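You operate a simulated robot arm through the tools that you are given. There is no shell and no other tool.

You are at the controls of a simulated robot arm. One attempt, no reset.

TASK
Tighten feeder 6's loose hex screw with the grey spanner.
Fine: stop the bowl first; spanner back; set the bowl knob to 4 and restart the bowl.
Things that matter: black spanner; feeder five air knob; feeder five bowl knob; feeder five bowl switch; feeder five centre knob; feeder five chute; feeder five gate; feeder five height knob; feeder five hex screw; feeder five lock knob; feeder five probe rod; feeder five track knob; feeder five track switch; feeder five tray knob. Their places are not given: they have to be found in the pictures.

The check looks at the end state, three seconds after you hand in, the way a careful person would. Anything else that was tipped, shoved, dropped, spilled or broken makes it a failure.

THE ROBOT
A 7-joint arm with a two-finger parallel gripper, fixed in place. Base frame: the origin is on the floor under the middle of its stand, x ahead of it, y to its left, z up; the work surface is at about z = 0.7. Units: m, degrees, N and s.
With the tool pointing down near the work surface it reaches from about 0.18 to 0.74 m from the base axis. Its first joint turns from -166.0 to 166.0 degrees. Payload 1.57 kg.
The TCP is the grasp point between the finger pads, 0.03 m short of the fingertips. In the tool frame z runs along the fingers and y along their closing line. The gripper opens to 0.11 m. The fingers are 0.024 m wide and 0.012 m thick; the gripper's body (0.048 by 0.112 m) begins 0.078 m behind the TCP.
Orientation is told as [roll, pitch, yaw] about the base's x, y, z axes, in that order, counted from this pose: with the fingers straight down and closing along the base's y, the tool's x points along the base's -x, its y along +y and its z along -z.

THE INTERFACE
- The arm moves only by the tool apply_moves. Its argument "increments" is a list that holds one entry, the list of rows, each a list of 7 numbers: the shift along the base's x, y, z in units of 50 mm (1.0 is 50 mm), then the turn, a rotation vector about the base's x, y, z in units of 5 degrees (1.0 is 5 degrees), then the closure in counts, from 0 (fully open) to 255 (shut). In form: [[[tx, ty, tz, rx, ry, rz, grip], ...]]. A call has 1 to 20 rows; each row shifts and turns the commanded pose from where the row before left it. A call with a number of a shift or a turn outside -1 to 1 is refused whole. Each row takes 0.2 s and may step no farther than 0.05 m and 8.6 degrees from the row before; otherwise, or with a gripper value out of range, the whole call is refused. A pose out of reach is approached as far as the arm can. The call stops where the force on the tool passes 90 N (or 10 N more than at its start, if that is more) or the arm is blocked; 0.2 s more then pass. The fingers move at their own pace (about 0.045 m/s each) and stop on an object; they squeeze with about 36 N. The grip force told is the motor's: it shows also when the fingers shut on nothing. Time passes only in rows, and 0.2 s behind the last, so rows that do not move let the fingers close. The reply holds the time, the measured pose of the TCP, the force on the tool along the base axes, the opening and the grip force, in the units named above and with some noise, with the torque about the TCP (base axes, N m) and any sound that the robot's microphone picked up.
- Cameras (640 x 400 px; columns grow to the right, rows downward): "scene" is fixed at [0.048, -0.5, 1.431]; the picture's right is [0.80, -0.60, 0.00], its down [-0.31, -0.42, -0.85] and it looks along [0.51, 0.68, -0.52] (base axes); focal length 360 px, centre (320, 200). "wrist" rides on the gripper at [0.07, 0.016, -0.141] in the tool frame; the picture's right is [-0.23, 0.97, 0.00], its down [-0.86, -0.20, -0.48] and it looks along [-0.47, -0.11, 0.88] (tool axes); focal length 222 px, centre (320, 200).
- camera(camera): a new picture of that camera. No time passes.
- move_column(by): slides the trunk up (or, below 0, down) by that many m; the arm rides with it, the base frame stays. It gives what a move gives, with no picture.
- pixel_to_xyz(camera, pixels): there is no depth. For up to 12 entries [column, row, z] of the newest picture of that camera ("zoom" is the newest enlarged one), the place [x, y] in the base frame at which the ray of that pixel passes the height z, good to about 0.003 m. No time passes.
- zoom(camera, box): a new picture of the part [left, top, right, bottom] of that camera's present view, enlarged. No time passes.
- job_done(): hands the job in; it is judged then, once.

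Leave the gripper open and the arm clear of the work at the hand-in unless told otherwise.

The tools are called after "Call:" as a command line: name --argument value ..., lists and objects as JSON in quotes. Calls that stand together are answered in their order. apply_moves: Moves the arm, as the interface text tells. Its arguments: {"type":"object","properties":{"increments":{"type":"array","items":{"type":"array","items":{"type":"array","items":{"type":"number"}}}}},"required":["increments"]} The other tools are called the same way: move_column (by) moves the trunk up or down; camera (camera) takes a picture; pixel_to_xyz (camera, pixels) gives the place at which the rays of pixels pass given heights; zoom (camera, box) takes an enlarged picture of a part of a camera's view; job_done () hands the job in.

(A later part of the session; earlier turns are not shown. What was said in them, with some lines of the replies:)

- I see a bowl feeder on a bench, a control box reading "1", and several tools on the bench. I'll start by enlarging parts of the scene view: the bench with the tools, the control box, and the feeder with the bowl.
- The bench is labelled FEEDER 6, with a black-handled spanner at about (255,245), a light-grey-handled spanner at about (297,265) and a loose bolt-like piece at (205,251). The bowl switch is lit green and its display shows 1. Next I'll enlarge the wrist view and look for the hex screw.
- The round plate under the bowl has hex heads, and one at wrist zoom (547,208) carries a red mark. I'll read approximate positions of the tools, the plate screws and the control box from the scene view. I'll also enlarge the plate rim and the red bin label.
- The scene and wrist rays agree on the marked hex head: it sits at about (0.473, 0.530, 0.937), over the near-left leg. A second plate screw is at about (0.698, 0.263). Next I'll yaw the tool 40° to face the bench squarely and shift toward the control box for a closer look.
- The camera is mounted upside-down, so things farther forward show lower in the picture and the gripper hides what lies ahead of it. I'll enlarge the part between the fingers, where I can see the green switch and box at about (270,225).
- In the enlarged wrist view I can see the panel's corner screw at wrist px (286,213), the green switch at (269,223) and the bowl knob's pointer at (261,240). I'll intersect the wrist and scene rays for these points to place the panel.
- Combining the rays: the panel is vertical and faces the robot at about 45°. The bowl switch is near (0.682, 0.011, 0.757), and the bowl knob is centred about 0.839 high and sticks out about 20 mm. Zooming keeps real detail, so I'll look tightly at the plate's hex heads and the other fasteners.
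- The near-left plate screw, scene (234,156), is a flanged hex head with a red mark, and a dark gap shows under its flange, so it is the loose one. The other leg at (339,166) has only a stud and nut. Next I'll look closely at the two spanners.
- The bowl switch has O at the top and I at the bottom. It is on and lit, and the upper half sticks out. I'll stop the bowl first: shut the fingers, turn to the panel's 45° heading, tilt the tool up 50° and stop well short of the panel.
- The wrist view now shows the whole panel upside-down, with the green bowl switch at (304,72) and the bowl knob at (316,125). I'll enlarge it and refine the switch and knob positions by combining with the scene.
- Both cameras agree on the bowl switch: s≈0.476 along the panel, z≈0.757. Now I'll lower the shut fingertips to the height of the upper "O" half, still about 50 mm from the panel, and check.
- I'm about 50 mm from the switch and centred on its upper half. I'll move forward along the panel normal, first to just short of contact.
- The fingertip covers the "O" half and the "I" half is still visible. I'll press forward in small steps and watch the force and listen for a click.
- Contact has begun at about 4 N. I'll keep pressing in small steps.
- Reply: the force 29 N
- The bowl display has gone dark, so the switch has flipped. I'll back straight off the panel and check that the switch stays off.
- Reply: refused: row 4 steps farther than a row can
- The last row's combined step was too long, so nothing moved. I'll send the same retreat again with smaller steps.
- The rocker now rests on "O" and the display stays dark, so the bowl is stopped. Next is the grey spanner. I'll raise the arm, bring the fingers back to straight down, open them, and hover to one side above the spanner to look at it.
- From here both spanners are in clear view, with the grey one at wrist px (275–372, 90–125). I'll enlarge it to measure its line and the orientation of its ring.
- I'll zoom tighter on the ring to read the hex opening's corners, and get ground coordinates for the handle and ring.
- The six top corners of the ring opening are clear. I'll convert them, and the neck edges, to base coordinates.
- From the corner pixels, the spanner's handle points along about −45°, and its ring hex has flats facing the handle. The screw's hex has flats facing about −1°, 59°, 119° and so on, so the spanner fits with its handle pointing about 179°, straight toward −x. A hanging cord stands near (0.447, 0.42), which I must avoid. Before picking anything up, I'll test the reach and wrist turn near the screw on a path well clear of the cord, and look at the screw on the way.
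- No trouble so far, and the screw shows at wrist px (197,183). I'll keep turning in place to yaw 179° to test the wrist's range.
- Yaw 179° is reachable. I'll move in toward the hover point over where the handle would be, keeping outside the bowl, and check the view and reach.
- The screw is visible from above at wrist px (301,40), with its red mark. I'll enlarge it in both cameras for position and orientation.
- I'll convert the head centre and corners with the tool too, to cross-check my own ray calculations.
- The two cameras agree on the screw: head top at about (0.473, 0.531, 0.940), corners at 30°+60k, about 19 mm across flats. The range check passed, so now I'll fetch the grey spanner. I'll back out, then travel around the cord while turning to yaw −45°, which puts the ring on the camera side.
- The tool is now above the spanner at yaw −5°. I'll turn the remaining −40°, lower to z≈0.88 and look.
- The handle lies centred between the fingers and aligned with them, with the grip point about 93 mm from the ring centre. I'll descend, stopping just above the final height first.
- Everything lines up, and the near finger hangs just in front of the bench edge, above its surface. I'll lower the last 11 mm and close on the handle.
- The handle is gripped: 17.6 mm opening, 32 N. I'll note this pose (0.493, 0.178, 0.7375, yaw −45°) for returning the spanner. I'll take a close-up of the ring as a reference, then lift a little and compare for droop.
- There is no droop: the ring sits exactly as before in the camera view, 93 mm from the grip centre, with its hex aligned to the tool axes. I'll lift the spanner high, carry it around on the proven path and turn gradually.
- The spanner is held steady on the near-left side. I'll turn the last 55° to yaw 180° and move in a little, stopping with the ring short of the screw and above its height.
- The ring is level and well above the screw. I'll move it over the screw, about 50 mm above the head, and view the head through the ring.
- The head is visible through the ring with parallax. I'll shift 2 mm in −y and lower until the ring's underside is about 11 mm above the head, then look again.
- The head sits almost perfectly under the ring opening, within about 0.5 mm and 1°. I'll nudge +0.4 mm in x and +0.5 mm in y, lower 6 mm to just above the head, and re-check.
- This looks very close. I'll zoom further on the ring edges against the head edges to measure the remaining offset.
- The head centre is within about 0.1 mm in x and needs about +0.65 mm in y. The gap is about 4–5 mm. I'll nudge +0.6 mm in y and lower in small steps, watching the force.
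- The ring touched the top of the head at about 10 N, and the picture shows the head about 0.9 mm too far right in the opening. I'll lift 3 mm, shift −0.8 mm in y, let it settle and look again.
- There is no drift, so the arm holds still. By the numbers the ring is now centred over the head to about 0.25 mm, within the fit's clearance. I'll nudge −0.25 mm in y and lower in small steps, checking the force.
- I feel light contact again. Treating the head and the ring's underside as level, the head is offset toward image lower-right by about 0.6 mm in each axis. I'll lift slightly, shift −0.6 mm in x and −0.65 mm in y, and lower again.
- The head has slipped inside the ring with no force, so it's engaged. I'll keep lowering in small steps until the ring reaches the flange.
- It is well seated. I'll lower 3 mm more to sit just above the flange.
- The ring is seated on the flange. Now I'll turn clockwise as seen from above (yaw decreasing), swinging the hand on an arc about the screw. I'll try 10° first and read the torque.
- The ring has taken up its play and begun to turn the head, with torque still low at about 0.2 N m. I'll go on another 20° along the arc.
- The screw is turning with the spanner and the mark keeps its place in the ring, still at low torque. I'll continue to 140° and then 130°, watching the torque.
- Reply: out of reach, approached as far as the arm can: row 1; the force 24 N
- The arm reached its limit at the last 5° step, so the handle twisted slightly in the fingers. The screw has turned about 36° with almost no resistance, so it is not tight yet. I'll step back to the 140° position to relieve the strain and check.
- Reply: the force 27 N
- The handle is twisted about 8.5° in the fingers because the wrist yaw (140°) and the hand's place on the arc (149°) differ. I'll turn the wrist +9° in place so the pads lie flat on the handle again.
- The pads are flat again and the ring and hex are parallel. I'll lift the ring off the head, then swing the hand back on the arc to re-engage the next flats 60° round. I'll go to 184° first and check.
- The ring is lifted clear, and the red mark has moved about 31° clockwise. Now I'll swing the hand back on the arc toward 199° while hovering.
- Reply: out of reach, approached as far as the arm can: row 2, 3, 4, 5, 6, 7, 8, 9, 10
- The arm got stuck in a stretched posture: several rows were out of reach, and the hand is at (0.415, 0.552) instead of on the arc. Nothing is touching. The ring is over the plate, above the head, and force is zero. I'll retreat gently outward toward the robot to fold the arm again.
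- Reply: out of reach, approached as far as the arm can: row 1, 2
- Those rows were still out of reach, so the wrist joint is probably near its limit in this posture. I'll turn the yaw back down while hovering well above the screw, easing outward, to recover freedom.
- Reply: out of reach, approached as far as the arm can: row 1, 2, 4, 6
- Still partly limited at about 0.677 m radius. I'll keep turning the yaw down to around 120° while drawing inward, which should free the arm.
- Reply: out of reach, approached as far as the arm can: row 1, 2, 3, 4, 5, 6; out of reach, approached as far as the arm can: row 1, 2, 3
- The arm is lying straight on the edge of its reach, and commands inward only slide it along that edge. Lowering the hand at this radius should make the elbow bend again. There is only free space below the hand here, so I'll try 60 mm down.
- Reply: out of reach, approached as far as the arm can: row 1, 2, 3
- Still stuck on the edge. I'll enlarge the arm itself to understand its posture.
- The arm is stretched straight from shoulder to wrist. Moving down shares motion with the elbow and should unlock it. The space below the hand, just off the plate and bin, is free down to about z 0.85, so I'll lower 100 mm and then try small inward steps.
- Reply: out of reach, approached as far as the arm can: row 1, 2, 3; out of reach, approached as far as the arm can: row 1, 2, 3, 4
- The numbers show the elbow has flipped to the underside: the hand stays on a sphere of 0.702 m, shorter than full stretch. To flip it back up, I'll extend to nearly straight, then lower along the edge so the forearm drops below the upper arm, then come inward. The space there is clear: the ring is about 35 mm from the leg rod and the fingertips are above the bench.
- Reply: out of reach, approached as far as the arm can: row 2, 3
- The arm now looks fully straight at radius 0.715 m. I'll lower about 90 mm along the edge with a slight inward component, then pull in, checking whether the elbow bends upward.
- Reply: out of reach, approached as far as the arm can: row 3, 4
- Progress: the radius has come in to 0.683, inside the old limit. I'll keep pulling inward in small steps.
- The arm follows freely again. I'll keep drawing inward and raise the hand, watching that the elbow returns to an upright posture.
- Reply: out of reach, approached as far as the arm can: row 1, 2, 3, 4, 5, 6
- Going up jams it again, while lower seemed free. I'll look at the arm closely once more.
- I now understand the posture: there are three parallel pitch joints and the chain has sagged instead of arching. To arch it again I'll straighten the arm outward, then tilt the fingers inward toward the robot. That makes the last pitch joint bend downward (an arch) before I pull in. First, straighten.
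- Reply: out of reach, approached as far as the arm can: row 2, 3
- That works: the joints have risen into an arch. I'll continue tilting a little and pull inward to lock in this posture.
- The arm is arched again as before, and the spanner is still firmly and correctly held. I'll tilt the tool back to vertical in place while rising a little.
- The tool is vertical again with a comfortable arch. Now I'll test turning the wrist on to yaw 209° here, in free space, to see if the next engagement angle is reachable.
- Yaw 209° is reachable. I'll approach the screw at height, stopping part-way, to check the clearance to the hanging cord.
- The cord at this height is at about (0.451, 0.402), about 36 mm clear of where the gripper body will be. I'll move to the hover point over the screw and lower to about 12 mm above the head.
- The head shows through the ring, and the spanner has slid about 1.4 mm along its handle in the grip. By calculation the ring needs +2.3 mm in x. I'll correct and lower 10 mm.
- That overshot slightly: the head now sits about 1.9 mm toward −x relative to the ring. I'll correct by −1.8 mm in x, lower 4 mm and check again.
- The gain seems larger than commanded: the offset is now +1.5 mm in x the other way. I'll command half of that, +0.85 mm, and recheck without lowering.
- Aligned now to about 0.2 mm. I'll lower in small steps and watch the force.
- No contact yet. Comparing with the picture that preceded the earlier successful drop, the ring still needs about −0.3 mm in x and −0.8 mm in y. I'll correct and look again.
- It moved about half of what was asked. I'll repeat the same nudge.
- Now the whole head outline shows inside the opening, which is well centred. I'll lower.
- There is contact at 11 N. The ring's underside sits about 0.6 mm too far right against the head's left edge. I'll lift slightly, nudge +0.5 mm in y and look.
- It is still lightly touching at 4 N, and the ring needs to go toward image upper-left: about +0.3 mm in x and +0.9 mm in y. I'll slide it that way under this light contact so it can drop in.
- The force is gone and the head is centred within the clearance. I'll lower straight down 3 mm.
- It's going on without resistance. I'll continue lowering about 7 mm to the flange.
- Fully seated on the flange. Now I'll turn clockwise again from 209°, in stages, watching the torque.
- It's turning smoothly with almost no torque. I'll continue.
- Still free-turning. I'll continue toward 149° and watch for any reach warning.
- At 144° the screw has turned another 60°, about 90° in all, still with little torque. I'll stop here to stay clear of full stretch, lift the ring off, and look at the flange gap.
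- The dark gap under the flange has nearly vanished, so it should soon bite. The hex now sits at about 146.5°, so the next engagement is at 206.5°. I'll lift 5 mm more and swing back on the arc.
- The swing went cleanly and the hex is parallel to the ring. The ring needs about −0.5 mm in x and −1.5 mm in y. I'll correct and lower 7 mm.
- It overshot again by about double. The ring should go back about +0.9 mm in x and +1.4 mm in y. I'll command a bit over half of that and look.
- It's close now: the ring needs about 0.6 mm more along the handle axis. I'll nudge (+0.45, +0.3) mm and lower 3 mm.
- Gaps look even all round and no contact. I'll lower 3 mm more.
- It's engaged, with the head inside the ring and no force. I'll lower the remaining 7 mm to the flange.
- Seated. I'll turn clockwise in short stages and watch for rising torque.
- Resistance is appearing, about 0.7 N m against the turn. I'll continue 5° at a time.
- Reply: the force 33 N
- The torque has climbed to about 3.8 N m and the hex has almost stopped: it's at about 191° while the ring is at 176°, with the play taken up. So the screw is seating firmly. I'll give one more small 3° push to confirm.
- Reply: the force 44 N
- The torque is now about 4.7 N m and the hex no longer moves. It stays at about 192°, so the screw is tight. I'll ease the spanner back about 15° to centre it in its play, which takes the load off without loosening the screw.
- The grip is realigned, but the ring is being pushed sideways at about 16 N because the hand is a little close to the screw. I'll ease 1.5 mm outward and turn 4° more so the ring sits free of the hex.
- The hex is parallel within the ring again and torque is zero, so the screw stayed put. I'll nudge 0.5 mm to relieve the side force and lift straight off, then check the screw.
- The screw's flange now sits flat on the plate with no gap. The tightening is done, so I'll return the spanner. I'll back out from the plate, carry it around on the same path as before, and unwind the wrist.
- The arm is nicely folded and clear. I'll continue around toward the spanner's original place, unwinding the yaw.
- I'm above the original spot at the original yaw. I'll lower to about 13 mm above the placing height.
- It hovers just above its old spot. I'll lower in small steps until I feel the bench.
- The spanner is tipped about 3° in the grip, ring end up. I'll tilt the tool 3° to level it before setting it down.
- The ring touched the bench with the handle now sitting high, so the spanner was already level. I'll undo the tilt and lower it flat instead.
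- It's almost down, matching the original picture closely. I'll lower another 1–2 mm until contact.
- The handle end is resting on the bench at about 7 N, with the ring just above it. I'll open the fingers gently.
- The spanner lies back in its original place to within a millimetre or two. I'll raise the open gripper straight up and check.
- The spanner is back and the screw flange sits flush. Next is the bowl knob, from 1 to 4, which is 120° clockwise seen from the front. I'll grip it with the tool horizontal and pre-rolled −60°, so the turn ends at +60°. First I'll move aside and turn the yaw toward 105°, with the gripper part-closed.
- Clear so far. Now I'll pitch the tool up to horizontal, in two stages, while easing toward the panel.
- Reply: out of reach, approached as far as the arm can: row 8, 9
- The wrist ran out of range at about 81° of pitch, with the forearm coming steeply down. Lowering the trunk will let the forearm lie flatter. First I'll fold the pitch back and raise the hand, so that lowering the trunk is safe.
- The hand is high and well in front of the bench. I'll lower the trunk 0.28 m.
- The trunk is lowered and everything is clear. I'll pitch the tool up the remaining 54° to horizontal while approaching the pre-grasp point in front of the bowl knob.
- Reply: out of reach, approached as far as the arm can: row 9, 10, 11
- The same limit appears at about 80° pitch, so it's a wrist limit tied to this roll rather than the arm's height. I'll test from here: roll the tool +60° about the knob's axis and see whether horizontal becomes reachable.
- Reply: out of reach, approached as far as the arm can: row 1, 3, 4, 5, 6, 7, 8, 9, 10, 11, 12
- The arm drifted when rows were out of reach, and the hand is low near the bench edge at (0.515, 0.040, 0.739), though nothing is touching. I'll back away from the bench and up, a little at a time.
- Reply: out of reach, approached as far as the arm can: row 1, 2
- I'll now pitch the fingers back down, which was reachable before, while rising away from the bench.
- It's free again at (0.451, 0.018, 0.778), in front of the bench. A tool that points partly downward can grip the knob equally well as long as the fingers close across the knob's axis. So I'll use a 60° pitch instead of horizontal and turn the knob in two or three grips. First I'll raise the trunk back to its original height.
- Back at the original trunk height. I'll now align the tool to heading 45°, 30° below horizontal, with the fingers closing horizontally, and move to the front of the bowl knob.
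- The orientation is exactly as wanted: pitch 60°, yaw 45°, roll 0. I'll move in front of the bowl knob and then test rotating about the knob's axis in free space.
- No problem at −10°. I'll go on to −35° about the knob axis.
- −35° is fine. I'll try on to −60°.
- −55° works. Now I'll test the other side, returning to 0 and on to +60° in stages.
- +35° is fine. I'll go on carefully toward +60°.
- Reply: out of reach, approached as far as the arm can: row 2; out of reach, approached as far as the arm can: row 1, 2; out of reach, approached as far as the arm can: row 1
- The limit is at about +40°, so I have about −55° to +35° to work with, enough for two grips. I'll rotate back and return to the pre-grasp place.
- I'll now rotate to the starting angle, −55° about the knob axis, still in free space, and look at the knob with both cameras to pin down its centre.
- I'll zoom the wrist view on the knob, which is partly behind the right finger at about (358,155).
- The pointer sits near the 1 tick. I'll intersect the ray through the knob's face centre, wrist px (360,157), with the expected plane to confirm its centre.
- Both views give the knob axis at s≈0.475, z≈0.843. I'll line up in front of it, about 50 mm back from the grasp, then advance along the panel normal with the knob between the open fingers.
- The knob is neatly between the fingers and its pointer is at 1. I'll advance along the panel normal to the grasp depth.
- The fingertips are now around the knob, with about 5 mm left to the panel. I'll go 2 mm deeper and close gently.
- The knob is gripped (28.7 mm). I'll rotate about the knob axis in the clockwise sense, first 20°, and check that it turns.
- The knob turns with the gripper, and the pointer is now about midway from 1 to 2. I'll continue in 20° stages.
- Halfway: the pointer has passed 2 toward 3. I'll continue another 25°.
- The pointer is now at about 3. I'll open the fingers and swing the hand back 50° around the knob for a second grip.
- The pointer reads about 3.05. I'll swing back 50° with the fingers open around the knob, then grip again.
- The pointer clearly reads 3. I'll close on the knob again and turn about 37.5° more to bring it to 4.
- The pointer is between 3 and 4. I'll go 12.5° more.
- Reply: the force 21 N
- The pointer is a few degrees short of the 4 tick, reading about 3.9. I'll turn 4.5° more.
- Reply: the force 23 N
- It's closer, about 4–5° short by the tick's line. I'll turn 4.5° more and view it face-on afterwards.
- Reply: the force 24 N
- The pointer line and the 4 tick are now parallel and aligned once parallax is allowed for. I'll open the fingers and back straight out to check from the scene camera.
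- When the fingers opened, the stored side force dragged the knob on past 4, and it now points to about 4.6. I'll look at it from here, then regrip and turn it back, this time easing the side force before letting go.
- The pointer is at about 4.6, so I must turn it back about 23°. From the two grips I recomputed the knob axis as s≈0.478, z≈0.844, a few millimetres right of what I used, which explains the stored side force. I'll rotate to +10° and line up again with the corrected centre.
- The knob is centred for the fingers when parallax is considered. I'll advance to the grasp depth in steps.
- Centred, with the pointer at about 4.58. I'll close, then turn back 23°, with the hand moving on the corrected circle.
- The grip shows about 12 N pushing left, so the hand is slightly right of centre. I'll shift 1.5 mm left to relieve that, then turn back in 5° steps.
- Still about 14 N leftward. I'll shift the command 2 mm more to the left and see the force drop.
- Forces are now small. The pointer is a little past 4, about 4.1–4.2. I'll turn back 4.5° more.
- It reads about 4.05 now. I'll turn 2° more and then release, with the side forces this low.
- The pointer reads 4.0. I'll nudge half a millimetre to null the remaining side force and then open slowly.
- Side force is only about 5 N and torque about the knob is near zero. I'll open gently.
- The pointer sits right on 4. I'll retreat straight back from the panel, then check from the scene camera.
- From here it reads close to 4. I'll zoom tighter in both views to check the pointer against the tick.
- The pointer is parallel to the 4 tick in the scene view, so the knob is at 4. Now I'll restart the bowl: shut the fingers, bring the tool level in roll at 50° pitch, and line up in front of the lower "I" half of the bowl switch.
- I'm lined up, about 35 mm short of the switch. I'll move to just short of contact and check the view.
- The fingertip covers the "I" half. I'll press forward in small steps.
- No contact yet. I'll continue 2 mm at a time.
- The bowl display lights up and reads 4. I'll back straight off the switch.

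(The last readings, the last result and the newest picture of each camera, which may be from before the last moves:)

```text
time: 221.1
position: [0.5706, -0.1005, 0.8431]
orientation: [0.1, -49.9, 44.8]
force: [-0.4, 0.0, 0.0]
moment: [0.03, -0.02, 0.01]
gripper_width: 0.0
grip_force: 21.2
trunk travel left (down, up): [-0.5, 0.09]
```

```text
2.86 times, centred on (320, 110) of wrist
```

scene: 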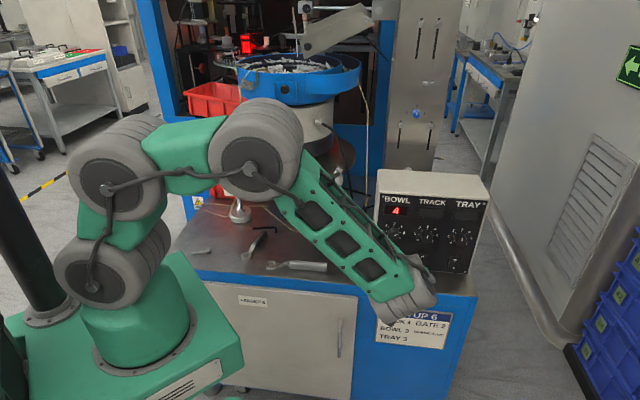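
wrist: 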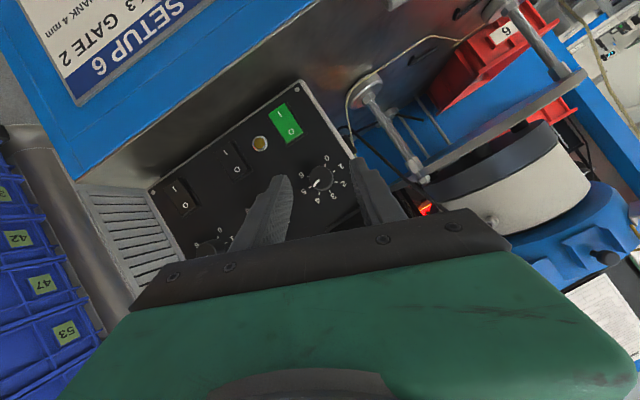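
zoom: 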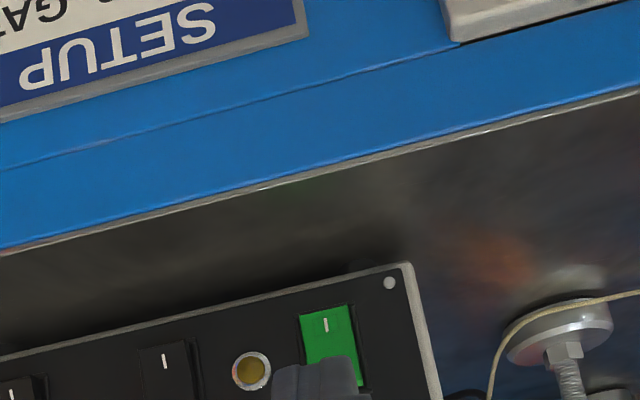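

The bowl runs at 4. I'll retreat to a clear fingers-down pose with the gripper open, and then check the whole scene.

Call:
apply_moves --increments '[[[-0.3, 0.1, 0.5, -0.707, 0.707, 0, 255], [-0.3, 0.1, 0.5, -0.707, 0.707, 0, 200], [-0.3, 0.2, 0.5, -0.707, 0.707, 0, 100], [-0.3, 0.2, 0.5, -0.707, 0.707, 0, 0], [-0.3, 0.2, 0.5, -0.707, 0.707, 0, 0], [-0.3, 0.2, 0.5, -0.707, 0.707, 0, 0], [-0.3, 0.2, 0.5, -0.707, 0.707, 0, 0], [-0.3, 0.2, 0.5, -0.707, 0.707, 0, 0], [-0.3, 0.2, 0.5, -0.707, 0.707, 0, 0], [-0.3, 0.2, 0.5, -0.707, 0.707, 0, 0], [0, 0, 0, 0, 0, 0, 0]]]'

Call:
camera --camera "scene"

Call:
camera --camera "wrist"

Call:
zoom --camera "scene" --box '[170, 200, 370, 325]'

Call:
zoom --camera "scene" --box '[360, 160, 500, 280]'

Call:
zoom --camera "scene" --box '[222, 145, 248, 165]'

```text
time: 223.5
position: [0.4201, -0.0108, 1.0906]
orientation: [-0.1, -0.1, 44.9]
force: [-0.2, 0.9, -0.2]
moment: [-0.01, -0.02, 0.0]
gripper_width: 0.1101
grip_force: 0.0
trunk travel left (down, up): [-0.5, 0.09]
```

```text
taken
```

scene: 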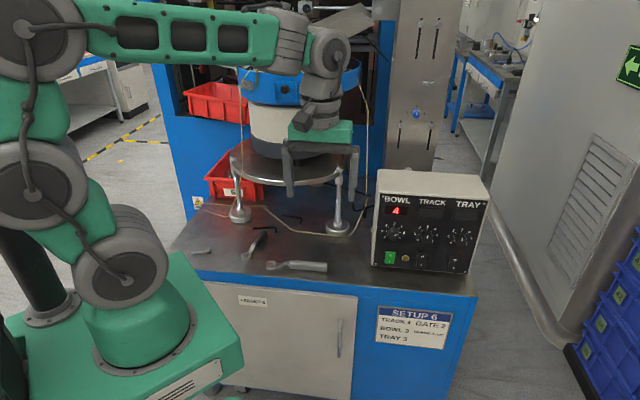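

```text
taken
```

wrist: 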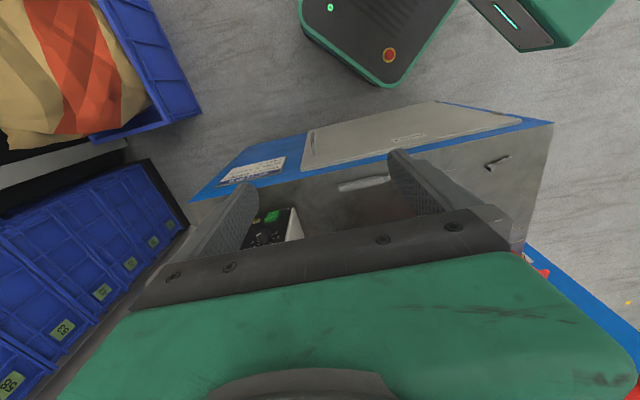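

```text
3.20 times, centred on (270, 262) of scene
```

zoom: 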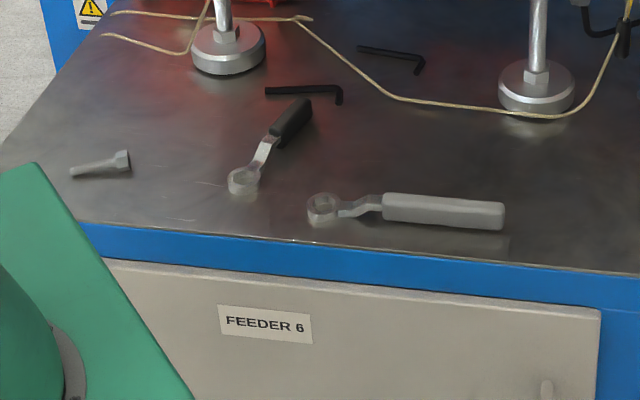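

```text
3.33 times, centred on (430, 220) of scene
```

zoom: 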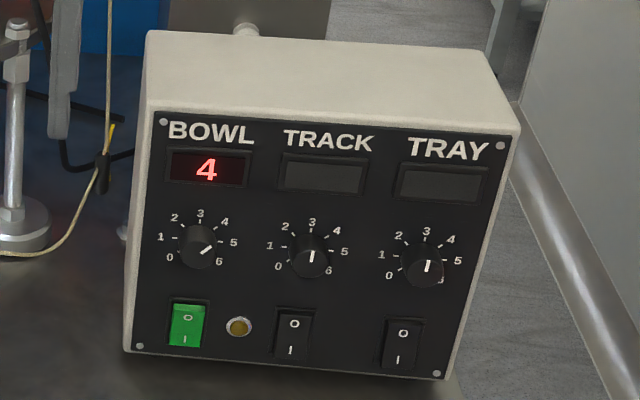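

```text
16.00 times, centred on (235, 155) of scene
```

zoom: 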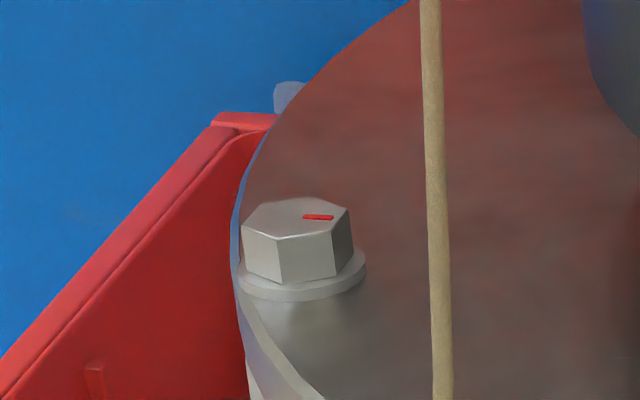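

Final check:
- **Bowl:** the display reads 4 and the switch is lit on.
- **Screw:** its flange sits flush on the plate.
- **Grey spanner:** back in its original place.
- **Everything else:** the black spanner, hex keys, loose bolt, and the track and tray controls look unchanged.
- **Arm:** clear of the work, with the gripper open.

I'm handing the job in.

Call:
job_done

```text
The job is handed in.
```

I tightened feeder 6's loose hex screw with the grey spanner, and the bowl is running again with its knob at 4. The job has been handed in.

- **Bowl stopped first:** I switched it off before touching anything, and the display went dark.
- **Screw:** the loose one was the near-left plate screw with the red mark. I turned it about 108° clockwise in three goes, until it held against about 4.7 N·m and stopped moving. Its flange now sits flush, with no gap.
- **Spanner:** the grey spanner is back within a millimetre or two of where it lay.
- **Knob and restart:** the knob went to about 4.6 when I first let go, so I turned it back to 4 before switching on. After switching on, the display reads 4.

The setup card on the bench says BOWL 3. I set 4, as you asked.

The arm stretched to its limit once while holding the spanner, and drifted near the bench edge once before the knob work. Nothing was touched either time. The black spanner, hex keys, loose bolt, and the track and tray controls look unchanged.
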